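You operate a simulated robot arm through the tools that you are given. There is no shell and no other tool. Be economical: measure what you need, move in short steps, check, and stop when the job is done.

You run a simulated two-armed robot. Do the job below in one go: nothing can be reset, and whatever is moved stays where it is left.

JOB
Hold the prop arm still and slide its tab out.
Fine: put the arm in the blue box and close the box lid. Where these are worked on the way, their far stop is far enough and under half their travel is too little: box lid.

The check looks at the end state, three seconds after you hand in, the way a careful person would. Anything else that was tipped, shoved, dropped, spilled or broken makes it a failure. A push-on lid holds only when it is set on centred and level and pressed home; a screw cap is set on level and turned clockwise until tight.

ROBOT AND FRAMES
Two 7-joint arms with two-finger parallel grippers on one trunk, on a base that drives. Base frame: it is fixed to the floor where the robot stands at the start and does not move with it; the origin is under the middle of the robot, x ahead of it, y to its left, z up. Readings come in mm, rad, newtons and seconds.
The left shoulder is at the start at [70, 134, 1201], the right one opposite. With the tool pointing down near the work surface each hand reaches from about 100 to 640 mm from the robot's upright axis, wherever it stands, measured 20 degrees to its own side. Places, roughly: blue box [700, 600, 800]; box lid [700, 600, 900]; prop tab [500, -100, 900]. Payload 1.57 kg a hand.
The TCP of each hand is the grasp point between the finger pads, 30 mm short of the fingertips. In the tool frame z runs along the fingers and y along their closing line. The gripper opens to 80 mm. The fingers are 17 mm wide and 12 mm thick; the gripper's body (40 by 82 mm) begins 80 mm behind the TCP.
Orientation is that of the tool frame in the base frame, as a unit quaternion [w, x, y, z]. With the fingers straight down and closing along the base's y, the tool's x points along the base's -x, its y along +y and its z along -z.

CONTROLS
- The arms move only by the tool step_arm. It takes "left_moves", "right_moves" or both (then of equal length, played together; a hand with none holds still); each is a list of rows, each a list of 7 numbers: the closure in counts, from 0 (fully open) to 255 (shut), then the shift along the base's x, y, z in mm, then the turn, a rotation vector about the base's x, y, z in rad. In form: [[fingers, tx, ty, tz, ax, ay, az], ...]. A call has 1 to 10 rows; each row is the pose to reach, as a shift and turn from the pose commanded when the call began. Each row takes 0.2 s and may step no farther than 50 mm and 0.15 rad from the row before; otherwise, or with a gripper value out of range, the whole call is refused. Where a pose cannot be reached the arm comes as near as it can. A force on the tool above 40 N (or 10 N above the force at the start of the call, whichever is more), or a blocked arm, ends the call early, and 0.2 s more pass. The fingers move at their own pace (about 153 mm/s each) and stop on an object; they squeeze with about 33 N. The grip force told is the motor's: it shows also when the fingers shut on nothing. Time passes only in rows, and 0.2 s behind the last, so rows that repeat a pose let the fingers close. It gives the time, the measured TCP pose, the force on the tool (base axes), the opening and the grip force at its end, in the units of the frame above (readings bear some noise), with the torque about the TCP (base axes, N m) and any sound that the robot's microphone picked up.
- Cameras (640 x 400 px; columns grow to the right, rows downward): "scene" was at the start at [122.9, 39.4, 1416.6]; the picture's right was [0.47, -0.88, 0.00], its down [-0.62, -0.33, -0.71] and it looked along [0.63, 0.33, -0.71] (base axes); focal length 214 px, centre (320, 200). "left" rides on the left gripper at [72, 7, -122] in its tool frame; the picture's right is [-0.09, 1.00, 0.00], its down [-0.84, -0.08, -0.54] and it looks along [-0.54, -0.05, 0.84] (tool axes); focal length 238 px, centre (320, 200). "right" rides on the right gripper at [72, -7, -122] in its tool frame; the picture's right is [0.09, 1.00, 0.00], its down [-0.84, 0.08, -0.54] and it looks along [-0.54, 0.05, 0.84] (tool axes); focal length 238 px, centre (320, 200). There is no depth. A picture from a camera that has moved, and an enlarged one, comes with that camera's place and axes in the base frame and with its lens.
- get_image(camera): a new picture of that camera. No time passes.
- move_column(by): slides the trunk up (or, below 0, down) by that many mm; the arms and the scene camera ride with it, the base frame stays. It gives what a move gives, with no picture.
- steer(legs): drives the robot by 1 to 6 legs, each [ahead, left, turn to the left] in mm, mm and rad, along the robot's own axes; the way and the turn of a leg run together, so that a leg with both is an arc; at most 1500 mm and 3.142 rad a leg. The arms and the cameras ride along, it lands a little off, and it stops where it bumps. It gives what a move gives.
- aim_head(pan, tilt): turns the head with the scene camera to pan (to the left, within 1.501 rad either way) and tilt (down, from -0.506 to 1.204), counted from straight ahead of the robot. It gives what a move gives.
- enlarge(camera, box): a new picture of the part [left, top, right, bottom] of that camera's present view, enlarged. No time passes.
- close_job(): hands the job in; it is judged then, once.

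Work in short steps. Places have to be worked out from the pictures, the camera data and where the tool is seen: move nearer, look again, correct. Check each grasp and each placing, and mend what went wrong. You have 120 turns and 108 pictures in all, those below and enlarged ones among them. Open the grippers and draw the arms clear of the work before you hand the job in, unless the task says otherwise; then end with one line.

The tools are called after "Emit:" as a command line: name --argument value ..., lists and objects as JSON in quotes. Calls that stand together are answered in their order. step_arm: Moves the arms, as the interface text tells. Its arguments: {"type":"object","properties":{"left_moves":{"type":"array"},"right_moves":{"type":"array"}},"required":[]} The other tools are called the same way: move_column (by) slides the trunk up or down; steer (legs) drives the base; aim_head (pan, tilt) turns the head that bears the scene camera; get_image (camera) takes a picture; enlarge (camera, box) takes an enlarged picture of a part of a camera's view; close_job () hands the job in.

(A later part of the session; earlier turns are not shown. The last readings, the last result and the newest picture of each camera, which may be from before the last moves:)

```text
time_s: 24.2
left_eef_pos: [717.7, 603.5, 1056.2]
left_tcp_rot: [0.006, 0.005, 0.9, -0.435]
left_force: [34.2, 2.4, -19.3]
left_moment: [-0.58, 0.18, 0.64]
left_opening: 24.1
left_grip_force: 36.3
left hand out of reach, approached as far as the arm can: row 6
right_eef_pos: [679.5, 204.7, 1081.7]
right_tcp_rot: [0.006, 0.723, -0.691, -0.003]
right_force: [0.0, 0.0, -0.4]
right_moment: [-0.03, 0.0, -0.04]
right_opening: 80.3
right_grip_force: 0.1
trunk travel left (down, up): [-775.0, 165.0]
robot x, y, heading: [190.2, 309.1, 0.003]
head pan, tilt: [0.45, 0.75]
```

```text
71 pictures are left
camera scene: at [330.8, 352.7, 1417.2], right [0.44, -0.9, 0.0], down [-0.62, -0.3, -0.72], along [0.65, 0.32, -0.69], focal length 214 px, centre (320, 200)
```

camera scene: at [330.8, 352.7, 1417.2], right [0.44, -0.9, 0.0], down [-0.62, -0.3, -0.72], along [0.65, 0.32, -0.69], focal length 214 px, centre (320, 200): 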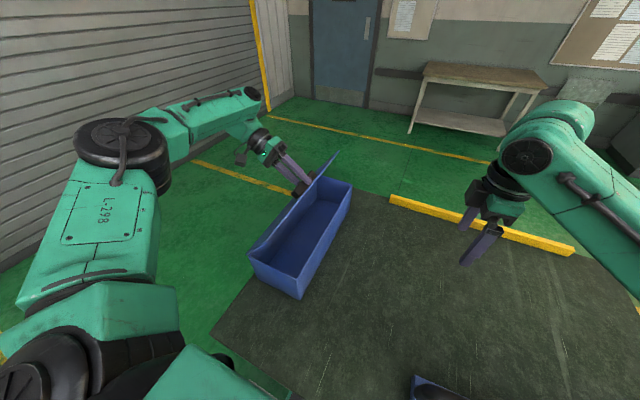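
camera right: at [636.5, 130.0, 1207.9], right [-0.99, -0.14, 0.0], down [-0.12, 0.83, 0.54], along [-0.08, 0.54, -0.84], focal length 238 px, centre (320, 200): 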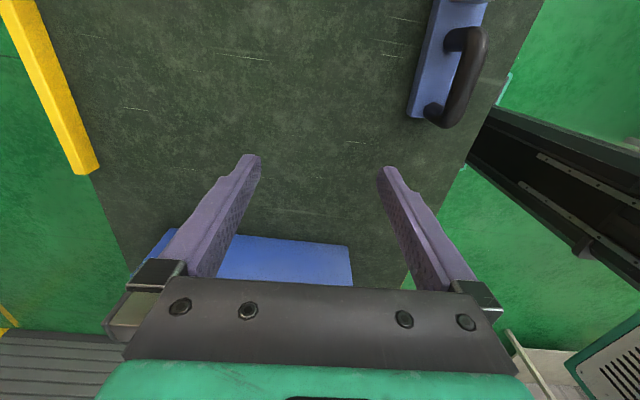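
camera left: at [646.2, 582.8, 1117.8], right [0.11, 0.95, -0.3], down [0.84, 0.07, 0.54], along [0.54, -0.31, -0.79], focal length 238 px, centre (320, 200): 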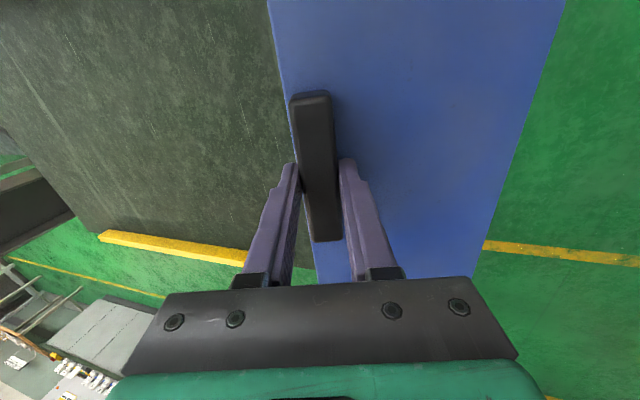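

The hand is on the outer side of the lid, so the arm runs out of reach at ~50°. I lower the lid back along the same arc, then reposition the base to the left and retry.

Emit:
step_arm --left_moves '[[255, 0, -12.8, -5.8, 0.1, 0, 0], [255, 0, -25, -12.9, 0.2, 0, 0], [255, 0, -36.5, -21.1, 0.3, 0, 0], [255, 0, -47, -30.5, 0.4, 0, 0], [255, 0, -56.6, -40.9, 0.5, 0, 0], [255, 0, -65.1, -52.1, 0.6, 0, 0], [255, 0, -72.4, -64.2, 0.7, 0, 0], [255, 0, -78.4, -76.9, 0.8, 0, 0], [255, 0, -83.2, -90, 0.9, 0, 0]]'

Emit:
enlarge --camera "scene" --box '[240, 150, 400, 300]'

```text
time_s: 26.2
left_eef_pos: [711.3, 520.6, 967.4]
left_tcp_rot: [-0.003, 0.01, 1.0, -0.001]
left_force: [31.4, 19.4, -12.1]
left_moment: [-0.42, -0.18, 0.53]
left_opening: 24.2
left_grip_force: 35.8
right_eef_pos: [677.1, 206.6, 1082.1]
right_tcp_rot: [0.006, 0.724, -0.69, -0.001]
right_force: [0.7, 0.0, 0.1]
right_moment: [-0.04, -0.02, 0.0]
right_opening: 79.9
right_grip_force: 0.1
trunk travel left (down, up): [-775.0, 165.0]
robot x, y, heading: [191.7, 312.4, 0.003]
head pan, tilt: [0.45, 0.75]
```

```text
2.67 times, centred on (320, 225) of scene
camera zoom: at [326.7, 355.4, 1417.7], right [0.44, -0.9, 0.0], down [-0.62, -0.3, -0.72], along [0.65, 0.32, -0.69], focal length 572 px, centre (320, 133)
```

zoom: 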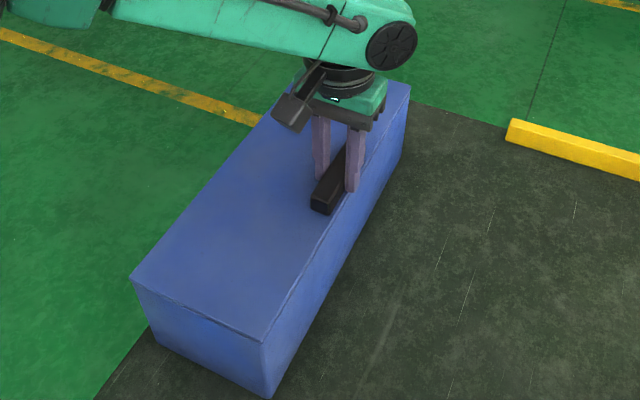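

The lid is shut again. I open, rise clear, and drive 220 mm left.

Emit:
step_arm --left_moves '[[0, 0, 0, 0, 0, 0, 0], [0, 0, 0, 0, 0, 0, 0], [0, 0, 0, 30, 0, 0, 0], [0, 0, 0, 70, 0, 0, 0]]'

Emit:
steer --legs '[[0, 210, 0]]'

Emit:
step_arm --left_moves '[[0, 0, -50, 0, 0, 0, 0], [0, 0, -100, 0, 0, 0, 0], [0, 0, -150, 0, 0, 0, 0], [0, 0, -200, 0, 0, 0, 0], [0, 0, -210, 0, 0, 0, 0]]'

Emit:
get_image --camera "left"

Emit:
get_image --camera "scene"

```text
time_s: 27.2
left_eef_pos: [703.0, 513.2, 1044.3]
left_tcp_rot: [0.001, 0.011, 1.0, -0.001]
left_force: [-0.3, -0.1, 0.3]
left_moment: [0.02, -0.01, 0.01]
left_opening: 80.2
left_grip_force: 0.0
right_eef_pos: [665.1, 199.7, 1086.2]
right_tcp_rot: [-0.001, 0.724, -0.689, 0.0]
right_force: [-0.1, -0.5, 0.8]
right_moment: [-0.01, 0.02, 0.01]
right_opening: 80.3
right_grip_force: 0.1
trunk travel left (down, up): [-775.0, 165.0]
robot x, y, heading: [188.8, 310.9, 0.005]
head pan, tilt: [0.45, 0.75]
```

```text
time_s: 28.8
left_eef_pos: [699.8, 565.9, 1044.5]
left_tcp_rot: [0.001, 0.072, 0.997, 0.001]
left_force: [-0.4, 0.0, 0.5]
left_moment: [0.0, -0.03, 0.01]
left_opening: 80.2
left_grip_force: 0.0
right_eef_pos: [626.2, 259.0, 1086.5]
right_tcp_rot: [0.0, -0.681, 0.732, 0.001]
right_force: [0.7, 0.4, 0.1]
right_moment: [0.02, -0.03, -0.02]
right_opening: 80.1
right_grip_force: 0.0
trunk travel left (down, up): [-775.0, 165.0]
robot x, y, heading: [166.2, 427.4, -0.116]
head pan, tilt: [0.45, 0.75]
stopped in leg 1: the robot was blocked; the commanded pose is now the measured one
```

```text
time_s: 30.0
left_eef_pos: [641.4, 460.0, 1052.1]
left_tcp_rot: [0.002, 0.071, 0.997, -0.002]
left_force: [-0.5, 0.5, 0.8]
left_moment: [0.0, -0.02, -0.03]
left_opening: 80.1
left_grip_force: 0.1
left hand out of reach, approached as far as the arm can: row 2, 3, 4, 5
right_eef_pos: [626.3, 262.4, 1086.1]
right_tcp_rot: [0.0, -0.681, 0.732, 0.0]
right_force: [0.3, -0.2, 0.6]
right_moment: [0.03, 0.01, -0.01]
right_opening: 80.1
right_grip_force: 0.0
trunk travel left (down, up): [-775.0, 165.0]
robot x, y, heading: [164.5, 425.8, -0.118]
head pan, tilt: [0.45, 0.75]
```

```text
69 pictures are left
camera left: at [569.4, 476.0, 1175.3], right [0.23, 0.97, 0.0], down [0.82, -0.19, 0.54], along [0.53, -0.13, -0.84], focal length 238 px, centre (320, 200)
```

left: 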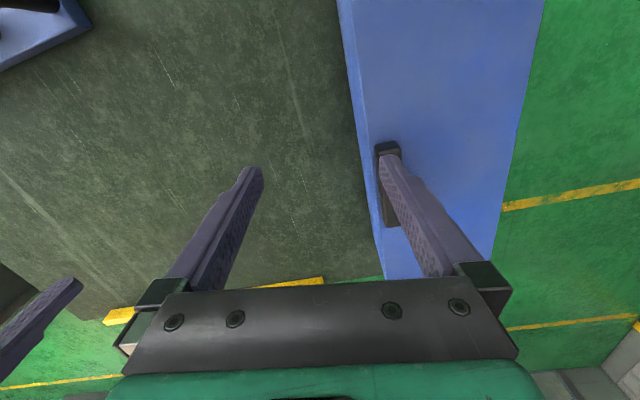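

```text
68 pictures are left
camera scene: at [293.8, 451.0, 1419.2], right [0.33, -0.94, 0.0], down [-0.64, -0.22, -0.73], along [0.69, 0.24, -0.68], focal length 214 px, centre (320, 200)
```

scene: 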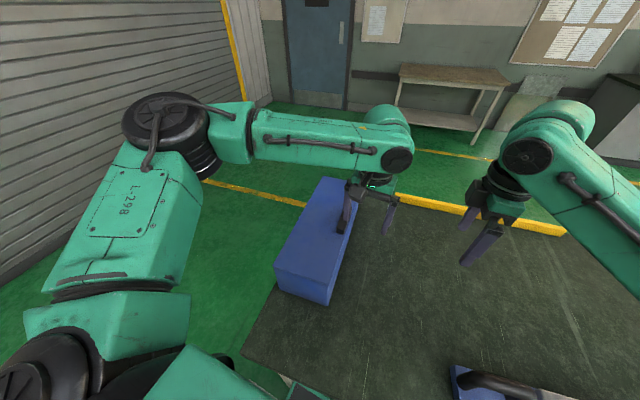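

The base bumped (likely the front-left table leg, at x≈328) at y≈427 and swung −0.12 rad. I back off, straighten, move left, and come forward only to x≈165.

Emit:
steer --legs '[[-45, 0, 0], [0, 0, 0.118], [0, 75, 0], [40, 0, 0]]'

Emit:
get_image --camera "scene"

Emit:
get_image --camera "left"

```text
time_s: 32.7
left_eef_pos: [629.8, 595.4, 1049.5]
left_tcp_rot: [0.0, 0.01, 1.0, -0.001]
left_force: [0.2, -0.1, -0.5]
left_moment: [-0.01, 0.07, 0.03]
left_opening: 79.8
left_grip_force: 0.1
right_eef_pos: [641.2, 399.4, 1084.3]
right_tcp_rot: [0.003, 0.724, -0.69, -0.001]
right_force: [-0.2, 0.1, 0.0]
right_moment: [0.01, 0.06, 0.02]
right_opening: 80.1
right_grip_force: 0.0
trunk travel left (down, up): [-775.0, 165.0]
robot x, y, heading: [159.2, 508.3, 0.004]
head pan, tilt: [0.45, 0.75]
stopped in leg 4: the robot was blocked; the commanded pose is now the measured one
```

```text
67 pictures are left
camera scene: at [288.5, 545.5, 1418.6], right [0.44, -0.9, 0.0], down [-0.62, -0.3, -0.73], along [0.65, 0.32, -0.69], focal length 214 px, centre (320, 200)
```

scene: 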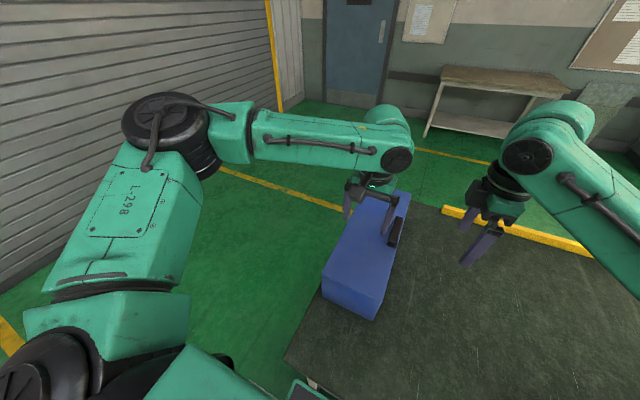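

```text
66 pictures are left
camera left: at [558.1, 604.0, 1173.3], right [0.11, 0.99, 0.0], down [0.84, -0.09, 0.54], along [0.54, -0.06, -0.84], focal length 238 px, centre (320, 200)
```

left: 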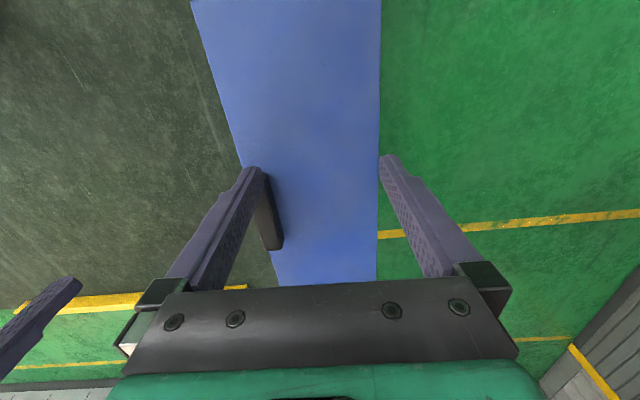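

Base is at (159,508) touching the table leg; I back off 8 mm and then bring the left hand over the near end of the lid handle.

Emit:
steer --legs '[[-8, 0, 0]]'

Emit:
step_arm --left_moves '[[0, 10, 0, 0, 0, 0, 0], [0, 30, -35, 0, 0, 0, 0], [0, 63, -73, -40, 0, 0, 0]]' --right_moves '[[0, 0, -40, 0, 0, 0, 0], [0, 0, -80, 0, 0, 0, 0], [0, 0, -100, 0, 0, 0, 0]]'

Emit:
get_image --camera "left"

```text
time_s: 33.5
left_eef_pos: [621.2, 596.2, 1050.4]
left_tcp_rot: [-0.001, 0.011, 1.0, 0.0]
left_force: [0.4, -0.5, -0.8]
left_moment: [-0.02, 0.01, 0.03]
left_opening: 80.0
left_grip_force: 0.0
right_eef_pos: [630.2, 397.5, 1085.3]
right_tcp_rot: [0.002, 0.723, -0.69, -0.002]
right_force: [0.6, -0.9, 0.1]
right_moment: [-0.01, 0.02, -0.03]
right_opening: 79.9
right_grip_force: 0.1
trunk travel left (down, up): [-775.0, 165.0]
robot x, y, heading: [154.9, 507.2, 0.003]
head pan, tilt: [0.45, 0.75]
```

```text
refused: row 3 steps farther than a row can; nothing moved
```

```text
65 pictures are left
camera left: at [548.0, 603.9, 1174.1], right [0.11, 0.99, 0.0], down [0.83, -0.09, 0.54], along [0.54, -0.06, -0.84], focal length 238 px, centre (320, 200)
```

left: 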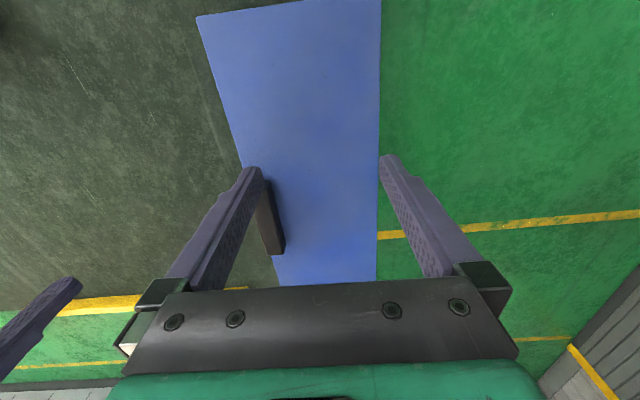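

The last row was too long; I resend with smaller steps.

Emit:
step_arm --left_moves '[[0, 20, -20, 0, 0, 0, 0], [0, 40, -45, -15, 0, 0, 0], [0, 63, -73, -40, 0, 0, 0], [0, 63, -73, -50, 0, 0, 0]]' --right_moves '[[0, 0, -40, 0, 0, 0, 0], [0, 0, -80, 0, 0, 0, 0], [0, 0, -100, 0, 0, 0, 0], [0, 0, -100, 0, 0, 0, 0]]'

Emit:
get_image --camera "left"

```text
time_s: 34.5
left_eef_pos: [617.2, 597.2, 1026.5]
left_tcp_rot: [0.001, 0.011, 1.0, -0.002]
left_force: [0.8, -0.3, 0.0]
left_moment: [-0.02, -0.03, -0.01]
left_opening: 80.0
left_grip_force: 0.1
left hand out of reach, approached as far as the arm can: row 1, 2, 3, 4
right_eef_pos: [628.0, 298.5, 1084.8]
right_tcp_rot: [0.0, 0.724, -0.69, 0.0]
right_force: [0.0, -0.7, -0.7]
right_moment: [0.0, 0.0, 0.0]
right_opening: 79.9
right_grip_force: 0.1
trunk travel left (down, up): [-775.0, 165.0]
robot x, y, heading: [146.9, 505.2, 0.006]
head pan, tilt: [0.45, 0.75]
```

```text
64 pictures are left
camera left: at [543.9, 605.7, 1148.3], right [0.11, 0.99, 0.0], down [0.83, -0.09, 0.55], along [0.54, -0.06, -0.84], focal length 238 px, centre (320, 200)
```

left: 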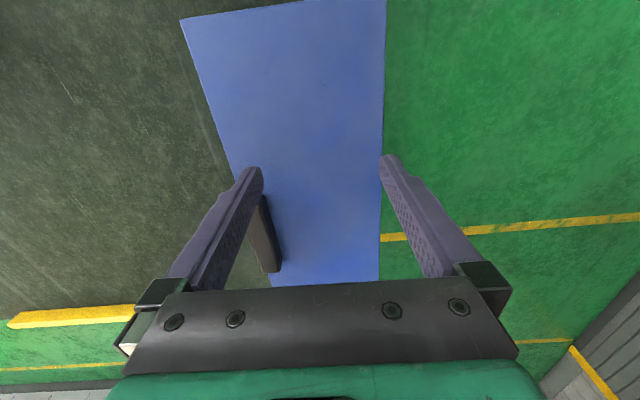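

The left arm is restricted when working close to the robot's midline and high up. I raise the trunk 150 mm (to get a better relative height) and return the base to about (187,350).

Emit:
move_column --by 150

Emit:
steer --legs '[[0, -155, 0], [38, 0, 0]]'

Emit:
get_image --camera "left"

```text
time_s: 36.2
left_eef_pos: [617.7, 596.0, 1176.2]
left_tcp_rot: [0.001, 0.01, 1.0, 0.0]
left_force: [-0.4, -0.3, -0.8]
left_moment: [-0.02, -0.03, 0.01]
left_opening: 79.9
left_grip_force: 0.1
right_eef_pos: [627.8, 298.4, 1234.6]
right_tcp_rot: [0.0, 0.723, -0.691, 0.0]
right_force: [0.2, 0.3, 0.6]
right_moment: [-0.02, 0.02, 0.02]
right_opening: 80.2
right_grip_force: 0.1
trunk travel left (down, up): [-925.0, 15.0]
robot x, y, heading: [145.5, 506.1, 0.008]
head pan, tilt: [0.45, 0.75]
```

```text
time_s: 38.1
left_eef_pos: [646.8, 440.9, 1179.5]
left_tcp_rot: [0.005, 0.012, 1.0, -0.002]
left_force: [-0.5, 0.5, -0.6]
left_moment: [-0.01, -0.09, 0.0]
left_opening: 79.7
left_grip_force: 0.2
right_eef_pos: [657.4, 141.5, 1238.9]
right_tcp_rot: [-0.003, 0.723, -0.69, 0.003]
right_force: [-1.0, -0.3, 0.4]
right_moment: [-0.03, -0.08, -0.02]
right_opening: 80.1
right_grip_force: 0.0
trunk travel left (down, up): [-925.0, 15.0]
robot x, y, heading: [184.3, 348.6, 0.006]
head pan, tilt: [0.45, 0.75]
```

```text
63 pictures are left
camera left: at [573.3, 449.7, 1301.6], right [0.12, 0.99, 0.0], down [0.83, -0.1, 0.55], along [0.55, -0.06, -0.83], focal length 238 px, centre (320, 200)
```

left: 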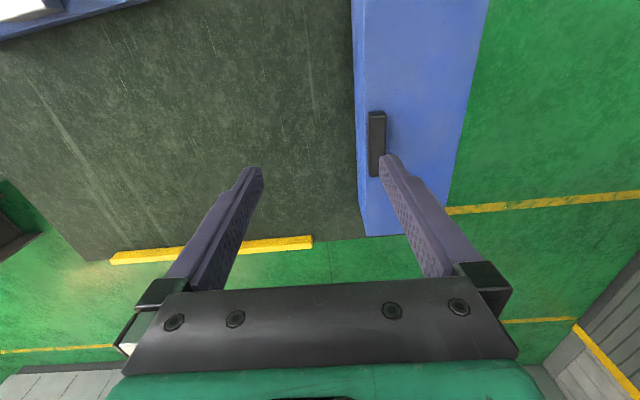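

The handle is still at about (664–770, 521). I move the left hand above its near end.

Emit:
step_arm --left_moves '[[0, 8, 20, -35, 0, 0, 0], [0, 16, 40, -70, 0, 0, 0], [0, 24, 58, -105, 0, 0, 0], [0, 34, 72, -140, 0, 0, 0], [0, 39, 78, -170, 0, 0, 0], [0, 39, 78, -190, 0, 0, 0]]'

Emit:
get_image --camera "left"

```text
time_s: 39.5
left_eef_pos: [659.4, 542.4, 1023.8]
left_tcp_rot: [0.003, 0.011, 1.0, -0.002]
left_force: [-0.1, -0.1, 0.2]
left_moment: [0.02, -0.02, 0.02]
left_opening: 79.9
left_grip_force: 0.0
left hand out of reach, approached as far as the arm can: row 3, 4, 5, 6
right_eef_pos: [664.3, 142.3, 1235.0]
right_tcp_rot: [0.0, 0.723, -0.69, 0.0]
right_force: [-0.5, 0.0, 0.8]
right_moment: [0.06, -0.02, 0.0]
right_opening: 79.7
right_grip_force: 0.1
trunk travel left (down, up): [-925.0, 15.0]
robot x, y, heading: [188.4, 351.2, 0.008]
head pan, tilt: [0.45, 0.75]
```

```text
62 pictures are left
camera left: at [586.3, 551.5, 1146.2], right [0.12, 0.99, 0.0], down [0.83, -0.1, 0.55], along [0.54, -0.07, -0.84], focal length 238 px, centre (320, 200)
```

left: 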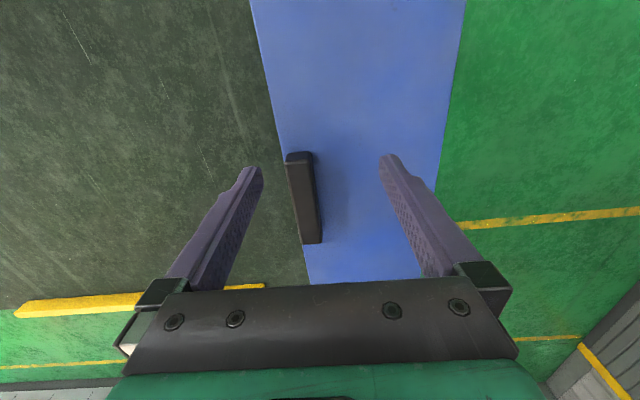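

Raising the trunk made it worse. I lift the hand and bring the trunk back down 150, then retry from this base position.

Emit:
step_arm --left_moves '[[0, 0, 0, 40, 0, 0, 0], [0, 0, 0, 80, 0, 0, 0], [0, 0, 0, 120, 0, 0, 0], [0, 0, 0, 160, 0, 0, 0]]'

Emit:
move_column --by -150

Emit:
step_arm --left_moves '[[0, 10, -5, 0, 0, 0, 0], [0, 20, -10, 0, 0, 0, 0], [0, 28, -20, 0, 0, 0, 0]]'

Emit:
get_image --camera "left"

```text
time_s: 40.5
left_eef_pos: [658.1, 542.0, 1186.0]
left_tcp_rot: [0.002, 0.012, 1.0, -0.001]
left_force: [-0.5, -0.3, -0.1]
left_moment: [0.02, -0.01, 0.01]
left_opening: 80.0
left_grip_force: 0.0
right_eef_pos: [666.1, 141.5, 1236.4]
right_tcp_rot: [0.0, 0.724, -0.69, 0.0]
right_force: [0.4, 0.1, 0.9]
right_moment: [-0.01, 0.0, 0.01]
right_opening: 80.1
right_grip_force: 0.0
trunk travel left (down, up): [-925.0, 15.0]
robot x, y, heading: [190.0, 351.5, 0.007]
head pan, tilt: [0.45, 0.75]
```

```text
time_s: 42.2
left_eef_pos: [658.2, 541.8, 1035.2]
left_tcp_rot: [0.001, 0.01, 1.0, -0.001]
left_force: [0.7, -0.4, -1.0]
left_moment: [-0.01, 0.01, -0.01]
left_opening: 79.9
left_grip_force: 0.0
right_eef_pos: [667.2, 142.0, 1084.8]
right_tcp_rot: [0.001, 0.724, -0.69, -0.001]
right_force: [-0.5, 0.4, 0.4]
right_moment: [0.02, 0.0, -0.03]
right_opening: 80.1
right_grip_force: 0.1
trunk travel left (down, up): [-775.0, 165.0]
robot x, y, heading: [184.9, 347.2, 0.009]
head pan, tilt: [0.45, 0.75]
```

```text
time_s: 43.0
left_eef_pos: [687.9, 523.8, 1034.7]
left_tcp_rot: [0.002, 0.012, 1.0, -0.001]
left_force: [-0.7, 0.2, 0.2]
left_moment: [0.02, 0.02, 0.0]
left_opening: 79.9
left_grip_force: 0.0
right_eef_pos: [666.3, 142.5, 1084.5]
right_tcp_rot: [0.001, 0.724, -0.69, 0.0]
right_force: [0.0, -0.1, 0.3]
right_moment: [0.0, -0.01, 0.0]
right_opening: 80.3
right_grip_force: 0.1
trunk travel left (down, up): [-775.0, 165.0]
robot x, y, heading: [189.2, 347.2, 0.001]
head pan, tilt: [0.45, 0.75]
```

```text
61 pictures are left
camera left: at [615.0, 531.3, 1156.5], right [0.12, 0.99, 0.0], down [0.83, -0.1, 0.55], along [0.54, -0.06, -0.84], focal length 238 px, centre (320, 200)
```

left: 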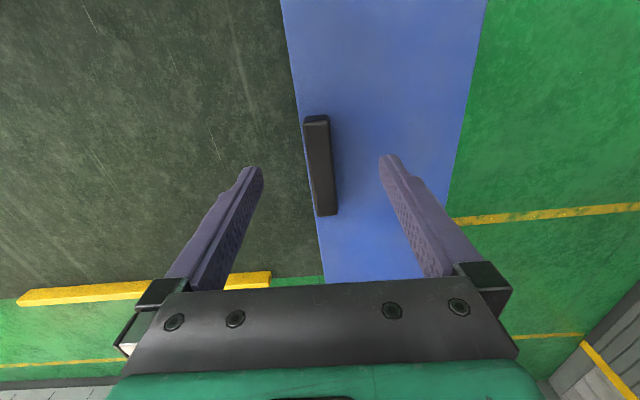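

Lower shoulder relative to the work is clearly better. I lift the hand and lower the trunk a further 150, keeping the hand ~1005 high.

Emit:
step_arm --left_moves '[[0, 0, -3, 40, 0, 0, 0], [0, 0, -3, 80, 0, 0, 0], [0, 0, -3, 115, 0, 0, 0]]' --right_moves '[[0, 0, 0, 40, 0, 0, 0], [0, 0, 0, 80, 0, 0, 0], [0, 0, 0, 115, 0, 0, 0]]'

Emit:
move_column --by -150

Emit:
get_image --camera "left"

Emit:
get_image --camera "scene"

```text
time_s: 43.8
left_eef_pos: [685.7, 519.1, 1150.2]
left_tcp_rot: [0.001, 0.012, 1.0, -0.001]
left_force: [-0.5, 0.5, 0.5]
left_moment: [-0.04, 0.02, 0.01]
left_opening: 80.1
left_grip_force: 0.1
right_eef_pos: [665.5, 141.8, 1199.6]
right_tcp_rot: [0.001, 0.724, -0.69, 0.001]
right_force: [-0.1, 1.0, 0.8]
right_moment: [0.02, -0.01, 0.0]
right_opening: 80.2
right_grip_force: 0.2
trunk travel left (down, up): [-775.0, 165.0]
robot x, y, heading: [186.4, 350.5, 0.0]
head pan, tilt: [0.45, 0.75]
```

```text
time_s: 45.6
left_eef_pos: [687.3, 518.2, 999.1]
left_tcp_rot: [0.002, 0.012, 1.0, -0.001]
left_force: [0.1, 0.3, -0.7]
left_moment: [-0.02, 0.0, 0.04]
left_opening: 79.9
left_grip_force: 0.1
right_eef_pos: [665.9, 142.7, 1050.2]
right_tcp_rot: [0.0, 0.724, -0.69, 0.0]
right_force: [-0.1, -0.3, -0.3]
right_moment: [0.02, 0.01, 0.04]
right_opening: 80.0
right_grip_force: 0.1
trunk travel left (down, up): [-625.0, 315.0]
robot x, y, heading: [189.1, 351.7, 0.001]
head pan, tilt: [0.45, 0.75]
```

```text
60 pictures are left
camera left: at [614.1, 527.2, 1122.0], right [0.12, 0.99, 0.0], down [0.83, -0.1, 0.55], along [0.54, -0.06, -0.84], focal length 238 px, centre (320, 200)
```

left: 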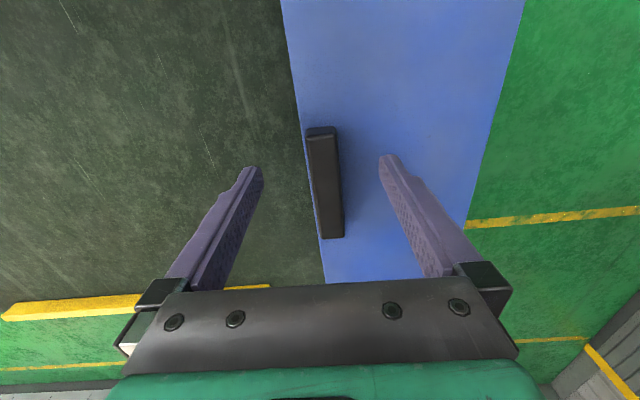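

```text
59 pictures are left
camera scene: at [313.4, 388.9, 1269.3], right [0.44, -0.9, 0.0], down [-0.61, -0.3, -0.73], along [0.66, 0.32, -0.68], focal length 214 px, centre (320, 200)
```

scene: 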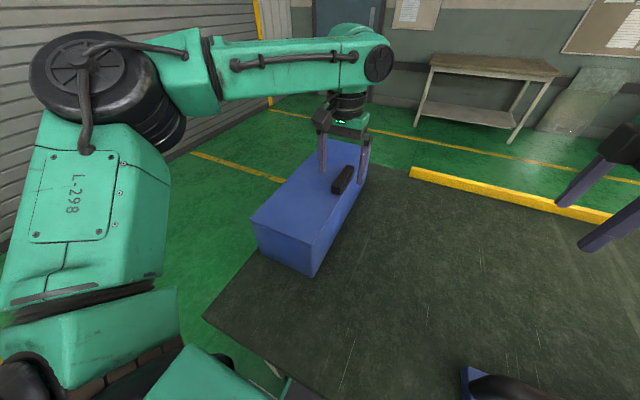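

Aligned within a few mm. I lower to TCP z≈966 (tips just above the lid) and grip.

Emit:
step_arm --left_moves '[[0, 0, 3.5, -18, 0, 0, 0], [0, 0, 3.5, -33, 0, 0, 0], [0, 0, 3.5, -33, 0, 0, 0], [255, 0, 3.5, -33, 0, 0, 0], [255, 0, 3.5, -33, 0, 0, 0], [255, 0, 3.5, -33, 0, 0, 0]]'

```text
time_s: 47.0
left_eef_pos: [688.3, 522.0, 967.7]
left_tcp_rot: [0.001, 0.011, 1.0, 0.0]
left_force: [-0.5, -2.0, -0.5]
left_moment: [0.06, -0.08, 0.72]
left_opening: 24.0
left_grip_force: 35.9
right_eef_pos: [666.6, 141.4, 1049.7]
right_tcp_rot: [0.0, 0.724, -0.69, 0.0]
right_force: [0.6, 0.4, -0.2]
right_moment: [0.03, 0.0, 0.01]
right_opening: 80.1
right_grip_force: 0.0
trunk travel left (down, up): [-625.0, 315.0]
robot x, y, heading: [189.2, 351.8, 0.003]
head pan, tilt: [0.45, 0.75]
```

Clean grip. I run the lid arc to 0.8 rad.

Emit:
step_arm --left_moves '[[255, 0, 4.8, 13.3, -0.1, 0, 0], [255, 0, 10.8, 26, -0.2, 0, 0], [255, 0, 18.1, 38.1, -0.3, 0, 0], [255, 0, 26.6, 49.3, -0.4, 0, 0], [255, 0, 36.2, 59.7, -0.5, 0, 0], [255, 0, 46.7, 69.1, -0.6, 0, 0], [255, 0, 58.2, 77.3, -0.7, 0, 0], [255, 0, 70.4, 84.4, -0.8, 0, 0]]'

Emit:
get_image --camera "scene"

```text
time_s: 48.8
left_eef_pos: [685.9, 591.8, 1051.6]
left_tcp_rot: [0.005, 0.01, 0.92, -0.391]
left_force: [0.9, -5.9, -2.5]
left_moment: [-0.81, 0.64, 0.28]
left_opening: 23.9
left_grip_force: 36.1
right_eef_pos: [668.1, 140.5, 1049.7]
right_tcp_rot: [0.0, 0.724, -0.69, -0.001]
right_force: [0.4, 0.3, 0.8]
right_moment: [-0.01, 0.0, 0.04]
right_opening: 80.1
right_grip_force: 0.1
trunk travel left (down, up): [-625.0, 315.0]
robot x, y, heading: [189.4, 350.0, 0.0]
head pan, tilt: [0.45, 0.75]
```

```text
58 pictures are left
camera scene: at [314.4, 387.8, 1269.2], right [0.44, -0.9, 0.0], down [-0.61, -0.3, -0.73], along [0.66, 0.32, -0.68], focal length 214 px, centre (320, 200)
```

scene: 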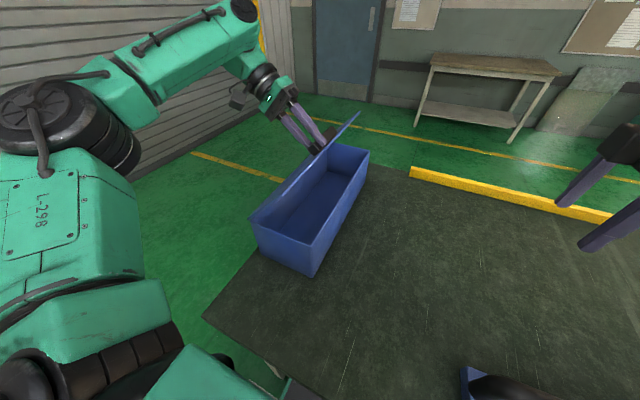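

Forces are low. I continue the arc to 1.2 rad.

Emit:
step_arm --left_moves '[[255, 0, 12.8, 5.8, -0.1, 0, 0], [255, 0, 26.2, 10.4, -0.2, 0, 0], [255, 0, 39.9, 13.5, -0.3, 0, 0], [255, 0, 53.9, 15.3, -0.4, 0, 0]]'

Emit:
get_image --camera "scene"

```text
time_s: 49.8
left_eef_pos: [686.6, 645.0, 1066.6]
left_tcp_rot: [0.008, 0.008, 0.826, -0.564]
left_force: [7.1, -4.7, -3.0]
left_moment: [-0.7, 0.68, -0.66]
left_opening: 23.9
left_grip_force: 35.7
right_eef_pos: [668.0, 141.0, 1049.4]
right_tcp_rot: [0.002, 0.723, -0.691, -0.002]
right_force: [0.1, 0.0, -0.5]
right_moment: [-0.04, -0.01, 0.0]
right_opening: 79.9
right_grip_force: 0.1
trunk travel left (down, up): [-625.0, 315.0]
robot x, y, heading: [186.8, 350.4, -0.001]
head pan, tilt: [0.45, 0.75]
```

```text
57 pictures are left
camera scene: at [316.3, 388.0, 1268.9], right [0.44, -0.9, 0.0], down [-0.61, -0.3, -0.73], along [0.66, 0.32, -0.68], focal length 214 px, centre (320, 200)
```

scene: 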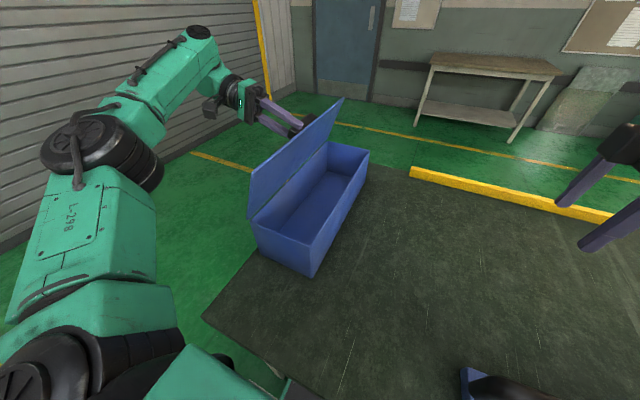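

Going well; continue to 1.6 rad and see whether the stop appears.

Emit:
step_arm --left_moves '[[255, 0, 14.1, 0.4, -0.1, 0, 0], [255, 0, 28.2, -0.7, -0.2, 0, 0], [255, 0, 42.1, -3.1, -0.3, 0, 0], [255, 0, 55.6, -7, -0.4, 0, 0]]'

Emit:
get_image --camera "scene"

```text
time_s: 50.1
left_eef_pos: [685.3, 651.7, 1067.5]
left_tcp_rot: [0.01, -0.007, 0.82, -0.572]
left_force: [24.0, -2.4, -10.6]
left_moment: [-0.5, -0.45, 1.2]
left_opening: 24.7
left_grip_force: 36.7
left hand out of reach, approached as far as the arm can: row 1
right_eef_pos: [670.4, 141.3, 1048.5]
right_tcp_rot: [0.001, 0.722, -0.691, -0.002]
right_force: [-0.9, -0.4, -0.1]
right_moment: [0.01, -0.09, -0.03]
right_opening: 79.8
right_grip_force: 0.1
trunk travel left (down, up): [-625.0, 315.0]
robot x, y, heading: [190.2, 350.9, 0.001]
head pan, tilt: [0.45, 0.75]
stopped in row 1 (left hand): the force on the tool passed its limit (the readings are from after the stop); the commanded pose is now the measured one
```

```text
56 pictures are left
camera scene: at [319.8, 389.0, 1268.5], right [0.44, -0.9, 0.0], down [-0.62, -0.3, -0.73], along [0.65, 0.32, -0.69], focal length 214 px, centre (320, 200)
```

scene: 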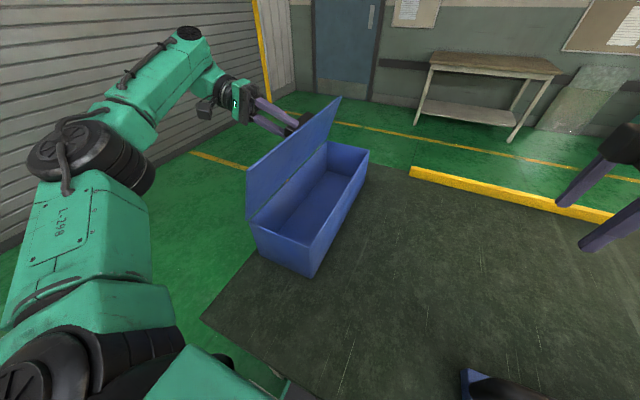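

The arm runs out of distance at ~70°. Since the handle pinch lets the hand pivot about the closing axis, I swing the gripper body toward the robot by 0.5 rad about that axis, easing back 4 mm from the lid.

Emit:
step_arm --left_moves '[[255, 0, 2, 0.8, 0, -0.045, 0.116], [255, 0, 4, 1.5, 0, -0.09, 0.232], [255, 0, 4, 1.5, 0, -0.135, 0.349], [255, 0, 4, 1.5, 0, -0.18, 0.465]]'

Emit:
get_image --camera "scene"

Emit:
get_image --camera "left"

```text
time_s: 51.1
left_eef_pos: [675.7, 655.9, 1067.8]
left_tcp_rot: [0.209, -0.139, 0.795, -0.553]
left_force: [-13.0, -3.4, -27.9]
left_moment: [-0.28, 1.05, -1.09]
left_opening: 24.9
left_grip_force: 36.1
right_eef_pos: [667.4, 144.7, 1049.8]
right_tcp_rot: [0.001, 0.723, -0.691, 0.0]
right_force: [0.4, 0.6, -0.4]
right_moment: [0.02, 0.03, 0.01]
right_opening: 79.8
right_grip_force: 0.0
trunk travel left (down, up): [-625.0, 315.0]
robot x, y, heading: [183.9, 352.7, 0.005]
head pan, tilt: [0.45, 0.75]
```

```text
55 pictures are left
camera scene: at [314.4, 391.2, 1268.8], right [0.44, -0.9, 0.0], down [-0.61, -0.3, -0.73], along [0.66, 0.32, -0.68], focal length 214 px, centre (320, 200)
```

scene: 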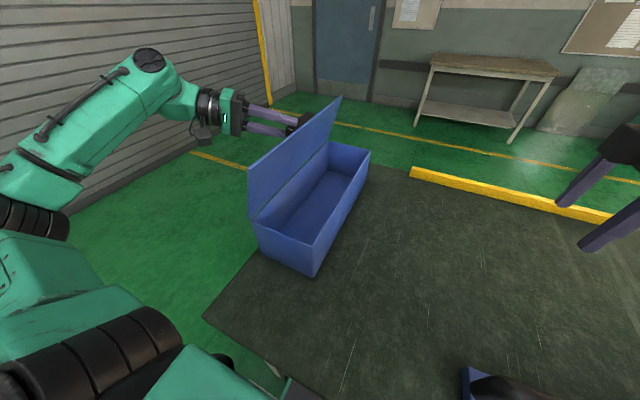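

```text
54 pictures are left
camera left: at [552.6, 726.3, 1087.4], right [0.09, 0.39, -0.92], down [0.47, 0.8, 0.39], along [0.88, -0.46, -0.11], focal length 238 px, centre (320, 200)
```

left: 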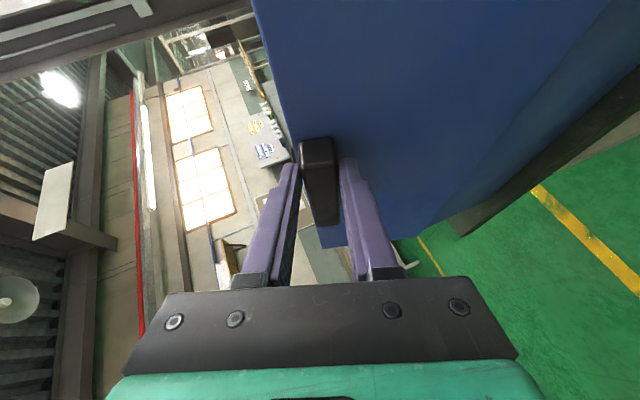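

The pivot freed the arm. I continue the lid arc another 0.4 rad, easing z slightly to unload the downward pull.

Emit:
step_arm --left_moves '[[255, 0, 13.4, -3, -0.1, 0, 0], [255, 0, 28.4, -6, -0.2, 0, 0], [255, 0, 42.1, -9.6, -0.3, 0, 0], [255, 0, 55.6, -14.6, -0.4, 0, 0]]'

Emit:
get_image --camera "scene"

```text
time_s: 52.0
left_eef_pos: [674.2, 715.9, 1057.7]
left_tcp_rot: [0.197, -0.201, 0.686, -0.671]
left_force: [1.2, -3.3, 6.8]
left_moment: [-0.93, -0.2, -0.42]
left_opening: 26.1
left_grip_force: 37.0
left hand out of reach, approached as far as the arm can: row 3
right_eef_pos: [666.8, 141.5, 1049.9]
right_tcp_rot: [0.0, 0.723, -0.691, 0.001]
right_force: [0.0, 0.4, 0.1]
right_moment: [-0.01, -0.01, -0.01]
right_opening: 79.9
right_grip_force: 0.0
trunk travel left (down, up): [-625.0, 315.0]
robot x, y, heading: [192.0, 349.2, 0.006]
head pan, tilt: [0.45, 0.75]
stopped in row 4 (left hand): the force on the tool passed its limit (the readings are from after the stop); the commanded pose is now the measured one
```

```text
53 pictures are left
camera scene: at [314.1, 388.2, 1269.7], right [0.44, -0.9, 0.0], down [-0.61, -0.3, -0.73], along [0.66, 0.32, -0.68], focal length 214 px, centre (320, 200)
```

scene: 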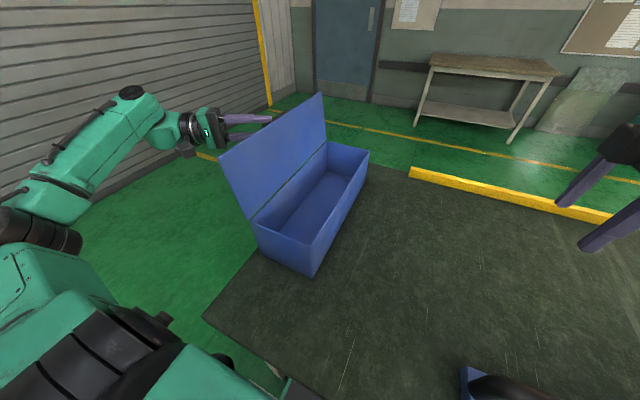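

The lid is past vertical (~97°), near its stop. I open the fingers and watch whether the lid stays.

Emit:
step_arm --left_moves '[[120, 0, 0, 0, 0, 0, 0], [0, 0, 0, 0, 0, 0, 0], [0, 0, 0, 0, 0, 0, 0], [0, 0, 0, 0, 0, 0, 0]]'

Emit:
get_image --camera "scene"

Emit:
get_image --camera "left"

```text
time_s: 53.0
left_eef_pos: [675.0, 715.7, 1055.0]
left_tcp_rot: [0.198, -0.202, 0.686, -0.67]
left_force: [-0.2, 0.0, -1.6]
left_moment: [-0.02, -0.02, -0.03]
left_opening: 79.8
left_grip_force: 0.1
right_eef_pos: [666.7, 141.3, 1048.4]
right_tcp_rot: [0.0, 0.723, -0.691, 0.001]
right_force: [0.2, -0.6, -0.2]
right_moment: [0.02, -0.01, -0.01]
right_opening: 79.9
right_grip_force: 0.2
trunk travel left (down, up): [-625.0, 315.0]
robot x, y, heading: [187.7, 350.2, 0.004]
head pan, tilt: [0.45, 0.75]
```

```text
52 pictures are left
camera scene: at [314.3, 388.8, 1269.2], right [0.44, -0.9, 0.0], down [-0.61, -0.3, -0.73], along [0.66, 0.32, -0.68], focal length 214 px, centre (320, 200)
```

scene: 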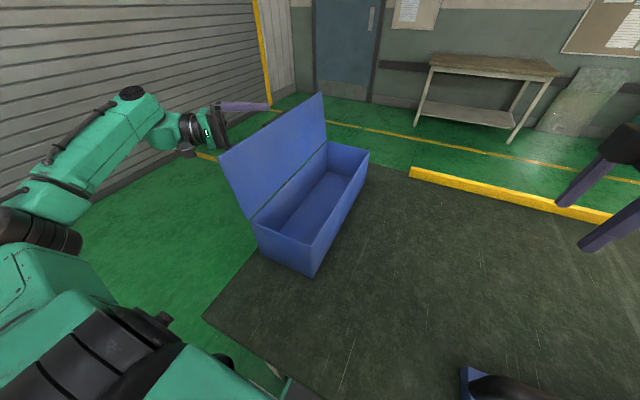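

```text
51 pictures are left
camera left: at [547.2, 780.3, 1052.2], right [0.06, 0.07, -1.0], down [0.41, 0.91, 0.09], along [0.91, -0.41, 0.03], focal length 238 px, centre (320, 200)
```

left: 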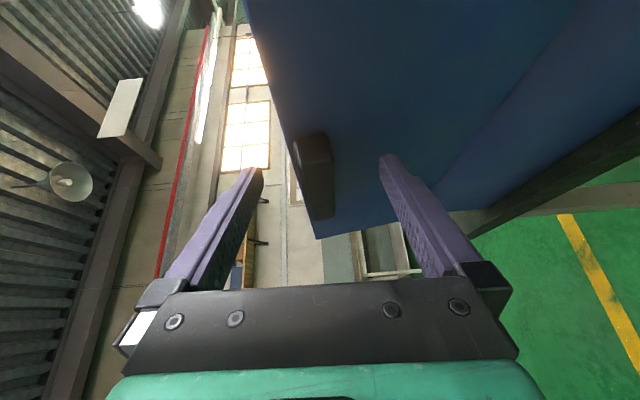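

The lid stays open by itself. I withdraw the left hand away from the lid and back toward the robot.

Emit:
step_arm --left_moves '[[0, -10, 16, 0, 0, 0, 0], [0, -25, 40, 0, 0, 0, 0], [0, -60, 55, 5, 0, 0, 0], [0, -105, 55, 10, 0, 0, 0], [0, -150, 50, 15, 0, 0, 0], [0, -195, 40, 20, 0, 0, 0], [0, -235, 20, 25, 0, 0, 0]]'

Emit:
get_image --camera "scene"

```text
time_s: 54.6
left_eef_pos: [437.8, 736.5, 1081.2]
left_tcp_rot: [0.197, -0.203, 0.687, -0.669]
left_force: [-0.3, 0.2, 0.3]
left_moment: [0.0, 0.03, 0.0]
left_opening: 80.0
left_grip_force: 0.1
right_eef_pos: [665.6, 140.0, 1049.9]
right_tcp_rot: [-0.001, 0.722, -0.692, 0.001]
right_force: [-0.1, -1.0, 0.2]
right_moment: [-0.03, 0.02, -0.01]
right_opening: 80.1
right_grip_force: 0.0
trunk travel left (down, up): [-625.0, 315.0]
robot x, y, heading: [190.5, 350.4, 0.0]
head pan, tilt: [0.45, 0.75]
```

```text
50 pictures are left
camera scene: at [313.1, 388.0, 1269.4], right [0.44, -0.9, 0.0], down [-0.61, -0.3, -0.73], along [0.66, 0.32, -0.68], focal length 214 px, centre (320, 200)
```

scene: 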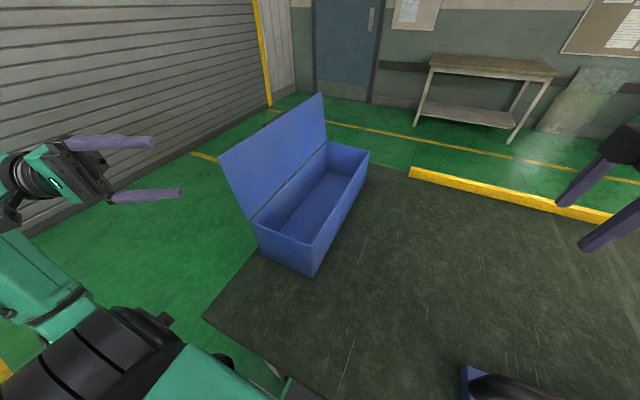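

Lid open, hand clear. I rotate the left hand back to tool-down while bringing it in front of the robot.

Emit:
step_arm --left_moves '[[0, 0, -20, 3, 0.138, 0.0408, -0.0417], [0, 0, -40, 6, 0.276, 0.0816, -0.0834], [0, 0, -60, 9, 0.414, 0.1224, -0.1251], [0, 0, -80, 12, 0.552, 0.1632, -0.1668], [0, 0, -100, 15, 0.69, 0.204, -0.2085], [0, 0, -120, 18, 0.828, 0.2448, -0.2502], [0, 0, -140, 21, 0.966, 0.2856, -0.2919], [0, 0, -160, 24, 1.104, 0.3264, -0.3336], [0, 0, -180, 27, 1.242, 0.3672, -0.3753], [0, 0, -200, 30, 1.38, 0.408, -0.417]]'

Emit:
step_arm --left_moves '[[0, 0, 0, 0, 0.12, 0.0354, -0.0361], [0, 5, 0, 0, 0.12, 0.0354, -0.0361]]'

```text
time_s: 56.9
left_eef_pos: [439.9, 534.3, 1110.9]
left_tcp_rot: [0.017, -0.018, 0.998, -0.058]
left_force: [-0.7, 0.3, 1.3]
left_moment: [0.07, 0.01, -0.01]
left_opening: 80.1
left_grip_force: 0.1
right_eef_pos: [667.0, 139.7, 1049.7]
right_tcp_rot: [-0.001, 0.723, -0.691, -0.001]
right_force: [-0.3, 0.1, -0.9]
right_moment: [0.05, 0.06, -0.04]
right_opening: 80.1
right_grip_force: 0.1
trunk travel left (down, up): [-625.0, 315.0]
robot x, y, heading: [185.3, 350.4, -0.002]
head pan, tilt: [0.45, 0.75]
```

```text
time_s: 57.5
left_eef_pos: [445.1, 536.3, 1110.4]
left_tcp_rot: [-0.001, 0.0, 1.0, 0.0]
left_force: [0.9, -0.2, 0.2]
left_moment: [0.0, -0.01, -0.01]
left_opening: 80.1
left_grip_force: 0.0
right_eef_pos: [668.0, 141.3, 1049.8]
right_tcp_rot: [0.0, 0.722, -0.692, 0.0]
right_force: [-0.6, 0.5, 0.2]
right_moment: [-0.03, 0.02, 0.0]
right_opening: 80.2
right_grip_force: 0.0
trunk travel left (down, up): [-625.0, 315.0]
robot x, y, heading: [188.7, 353.6, 0.004]
head pan, tilt: [0.45, 0.75]
```

Tool-down again. I drive back and right so that the arm's grey block lies ahead-left of the robot, and turn the left hand −1.5 rad to close across the block.

Emit:
steer --legs '[[-140, 0, 0], [0, -510, 0]]'

Emit:
step_arm --left_moves '[[0, 15, 0, -10, 0, 0, -0.15], [0, 30, 0, -20, 0, 0, -0.3], [0, 45, 0, -30, 0, 0, -0.45], [0, 60, 0, -40, 0, 0, -0.6], [0, 75, 0, -50, 0, 0, -0.75], [0, 90, 0, -60, 0, 0, -0.9], [0, 105, 0, -70, 0, 0, -1.05], [0, 120, 0, -80, 0, 0, -1.2], [0, 135, 0, -90, 0, 0, -1.35], [0, 155, 0, -100, 0, 0, -1.5]]'

Emit:
get_image --camera "left"

Emit:
get_image --camera "scene"

```text
time_s: 61.4
left_eef_pos: [304.4, 19.8, 1110.5]
left_tcp_rot: [-0.001, 0.003, 1.0, 0.001]
left_force: [0.0, 0.0, -0.3]
left_moment: [-0.07, -0.02, 0.0]
left_opening: 79.8
left_grip_force: 0.1
right_eef_pos: [523.1, -377.5, 1050.0]
right_tcp_rot: [0.0, 0.72, -0.694, 0.0]
right_force: [0.7, 0.1, 0.1]
right_moment: [0.01, -0.04, 0.0]
right_opening: 80.0
right_grip_force: 0.1
trunk travel left (down, up): [-625.0, 315.0]
robot x, y, heading: [49.6, -166.0, -0.003]
head pan, tilt: [0.45, 0.75]
```

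```text
time_s: 63.6
left_eef_pos: [461.9, 18.2, 1009.0]
left_tcp_rot: [-0.001, 0.686, 0.728, 0.0]
left_force: [-0.6, -0.2, 0.7]
left_moment: [0.02, 0.02, -0.02]
left_opening: 79.9
left_grip_force: 0.1
right_eef_pos: [524.3, -377.7, 1049.5]
right_tcp_rot: [0.0, 0.72, -0.694, 0.0]
right_force: [0.7, 0.3, 0.6]
right_moment: [0.01, 0.0, 0.01]
right_opening: 80.3
right_grip_force: 0.1
trunk travel left (down, up): [-625.0, 315.0]
robot x, y, heading: [47.0, -167.0, -0.006]
head pan, tilt: [0.45, 0.75]
```

```text
49 pictures are left
camera left: at [462.4, 90.7, 1132.1], right [1.0, -0.03, 0.0], down [-0.03, -0.84, 0.54], along [-0.02, -0.54, -0.84], focal length 238 px, centre (320, 200)
```

left: 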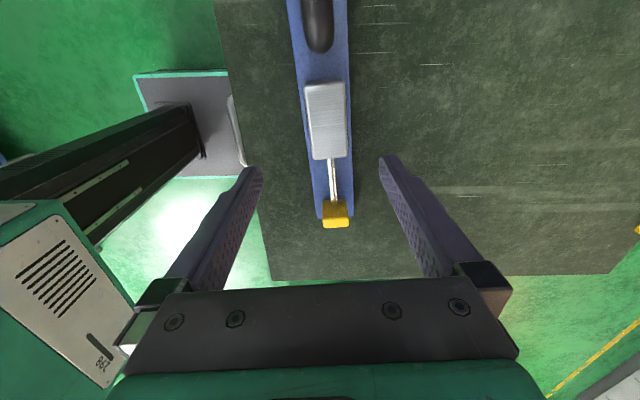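

```text
48 pictures are left
camera scene: at [174.2, -127.4, 1269.1], right [0.43, -0.9, 0.0], down [-0.62, -0.29, -0.73], along [0.66, 0.31, -0.68], focal length 214 px, centre (320, 200)
```

scene: 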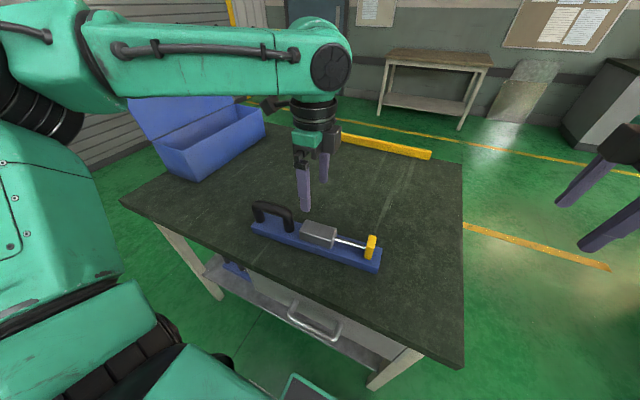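

The block is centred at about (468.5,17), top 860. I descend to just above it with small corrections and check.

Emit:
step_arm --left_moves '[[0, 6, 7, -40, 0, 0, -0.016], [0, 6.5, 7, -80, 0, 0, -0.016], [0, 6.5, 7, -105, 0, 0, -0.016], [0, 6.5, 7, -105, 0, 0, -0.016]]'

Emit:
get_image --camera "left"

```text
time_s: 64.6
left_eef_pos: [466.2, 26.8, 905.4]
left_tcp_rot: [0.0, 0.69, 0.724, 0.001]
left_force: [-0.2, -0.5, 0.7]
left_moment: [0.0, 0.0, 0.0]
left_opening: 80.3
left_grip_force: 0.1
right_eef_pos: [522.8, -378.3, 1050.7]
right_tcp_rot: [0.0, 0.72, -0.694, -0.001]
right_force: [-0.2, 0.4, -0.1]
right_moment: [0.02, 0.01, 0.01]
right_opening: 80.2
right_grip_force: 0.1
trunk travel left (down, up): [-625.0, 315.0]
robot x, y, heading: [47.5, -167.0, -0.006]
head pan, tilt: [0.45, 0.75]
```

```text
47 pictures are left
camera left: at [468.1, 98.2, 1028.1], right [1.0, -0.05, 0.0], down [-0.04, -0.84, 0.54], along [-0.02, -0.54, -0.84], focal length 238 px, centre (320, 200)
```

left: 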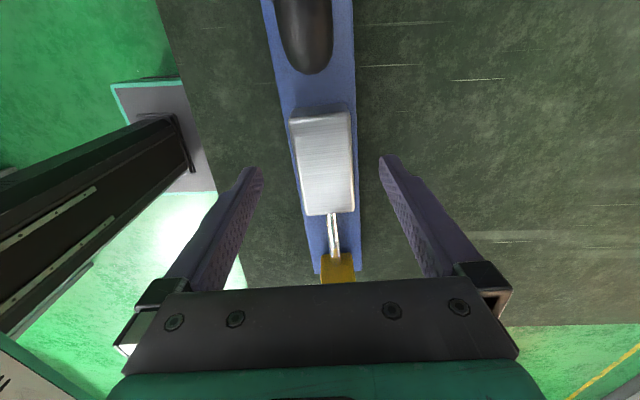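

Well aligned, needing +4 mm in x. I lower to z≈860 and close on the block.

Emit:
step_arm --left_moves '[[0, 4, 0, -25, 0, 0, 0], [0, 4, 0, -45, 0, 0, 0], [0, 4, 0, -45, 0, 0, 0], [255, 4, 0, -45, 0, 0, 0], [255, 4, 0, -45, 0, 0, 0], [255, 4, 0, -45, 0, 0, 0]]'

Emit:
get_image --camera "left"

```text
time_s: 66.0
left_eef_pos: [469.3, 26.8, 860.4]
left_tcp_rot: [-0.001, 0.69, 0.723, 0.002]
left_force: [-2.0, 0.0, 0.1]
left_moment: [0.16, 0.03, 0.14]
left_opening: 44.0
left_grip_force: 32.7
right_eef_pos: [522.3, -377.9, 1050.2]
right_tcp_rot: [0.0, 0.719, -0.695, 0.0]
right_force: [-0.5, 0.9, -0.1]
right_moment: [-0.01, -0.04, 0.0]
right_opening: 80.1
right_grip_force: 0.1
trunk travel left (down, up): [-625.0, 315.0]
robot x, y, heading: [50.9, -161.5, -0.004]
head pan, tilt: [0.45, 0.75]
```

```text
46 pictures are left
camera left: at [471.9, 98.0, 983.1], right [1.0, -0.04, 0.0], down [-0.04, -0.84, 0.54], along [-0.02, -0.54, -0.84], focal length 238 px, centre (320, 200)
```

left: 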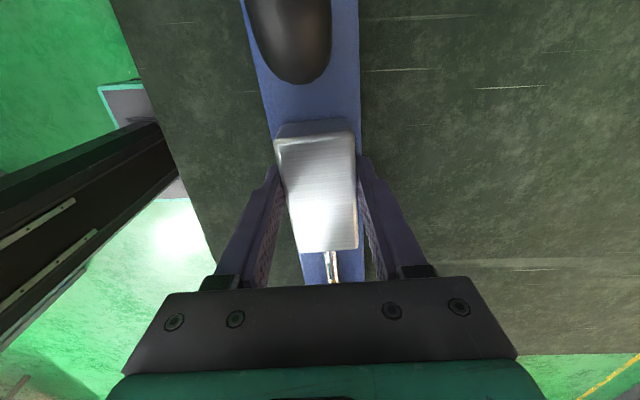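

Block held at 44 mm. I lift 30 mm as a test and read weight and moment.

Emit:
step_arm --left_moves '[[255, 0, 0, 10, 0, 0, 0], [255, 0, 0, 20, 0, 0, 0], [255, 0, 0, 30, 0, 0, 0], [255, 0, 0, 30, 0, 0, 0]]'

Emit:
get_image --camera "scene"

```text
time_s: 67.0
left_eef_pos: [472.2, 26.7, 889.7]
left_tcp_rot: [-0.001, 0.69, 0.724, 0.001]
left_force: [-0.2, 0.3, -6.3]
left_moment: [-0.03, 0.0, 0.04]
left_opening: 43.9
left_grip_force: 33.4
right_eef_pos: [524.0, -376.8, 1050.1]
right_tcp_rot: [0.0, 0.72, -0.694, -0.001]
right_force: [0.3, -0.5, 0.9]
right_moment: [-0.01, 0.01, 0.0]
right_opening: 80.0
right_grip_force: 0.0
trunk travel left (down, up): [-625.0, 315.0]
robot x, y, heading: [43.6, -168.2, -0.001]
head pan, tilt: [0.45, 0.75]
```

```text
45 pictures are left
camera scene: at [174.0, -126.7, 1269.1], right [0.43, -0.9, 0.0], down [-0.62, -0.29, -0.73], along [0.66, 0.31, -0.68], focal length 214 px, centre (320, 200)
```

scene: 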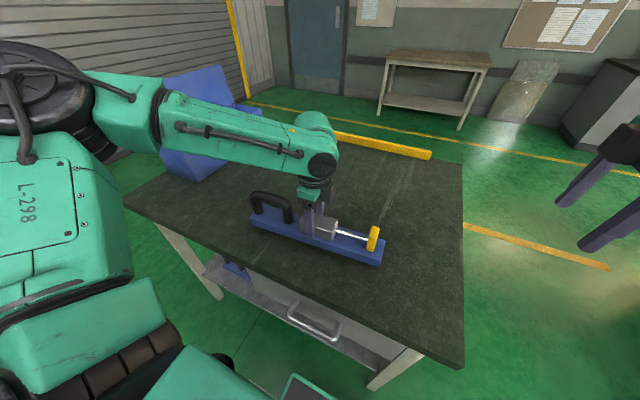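

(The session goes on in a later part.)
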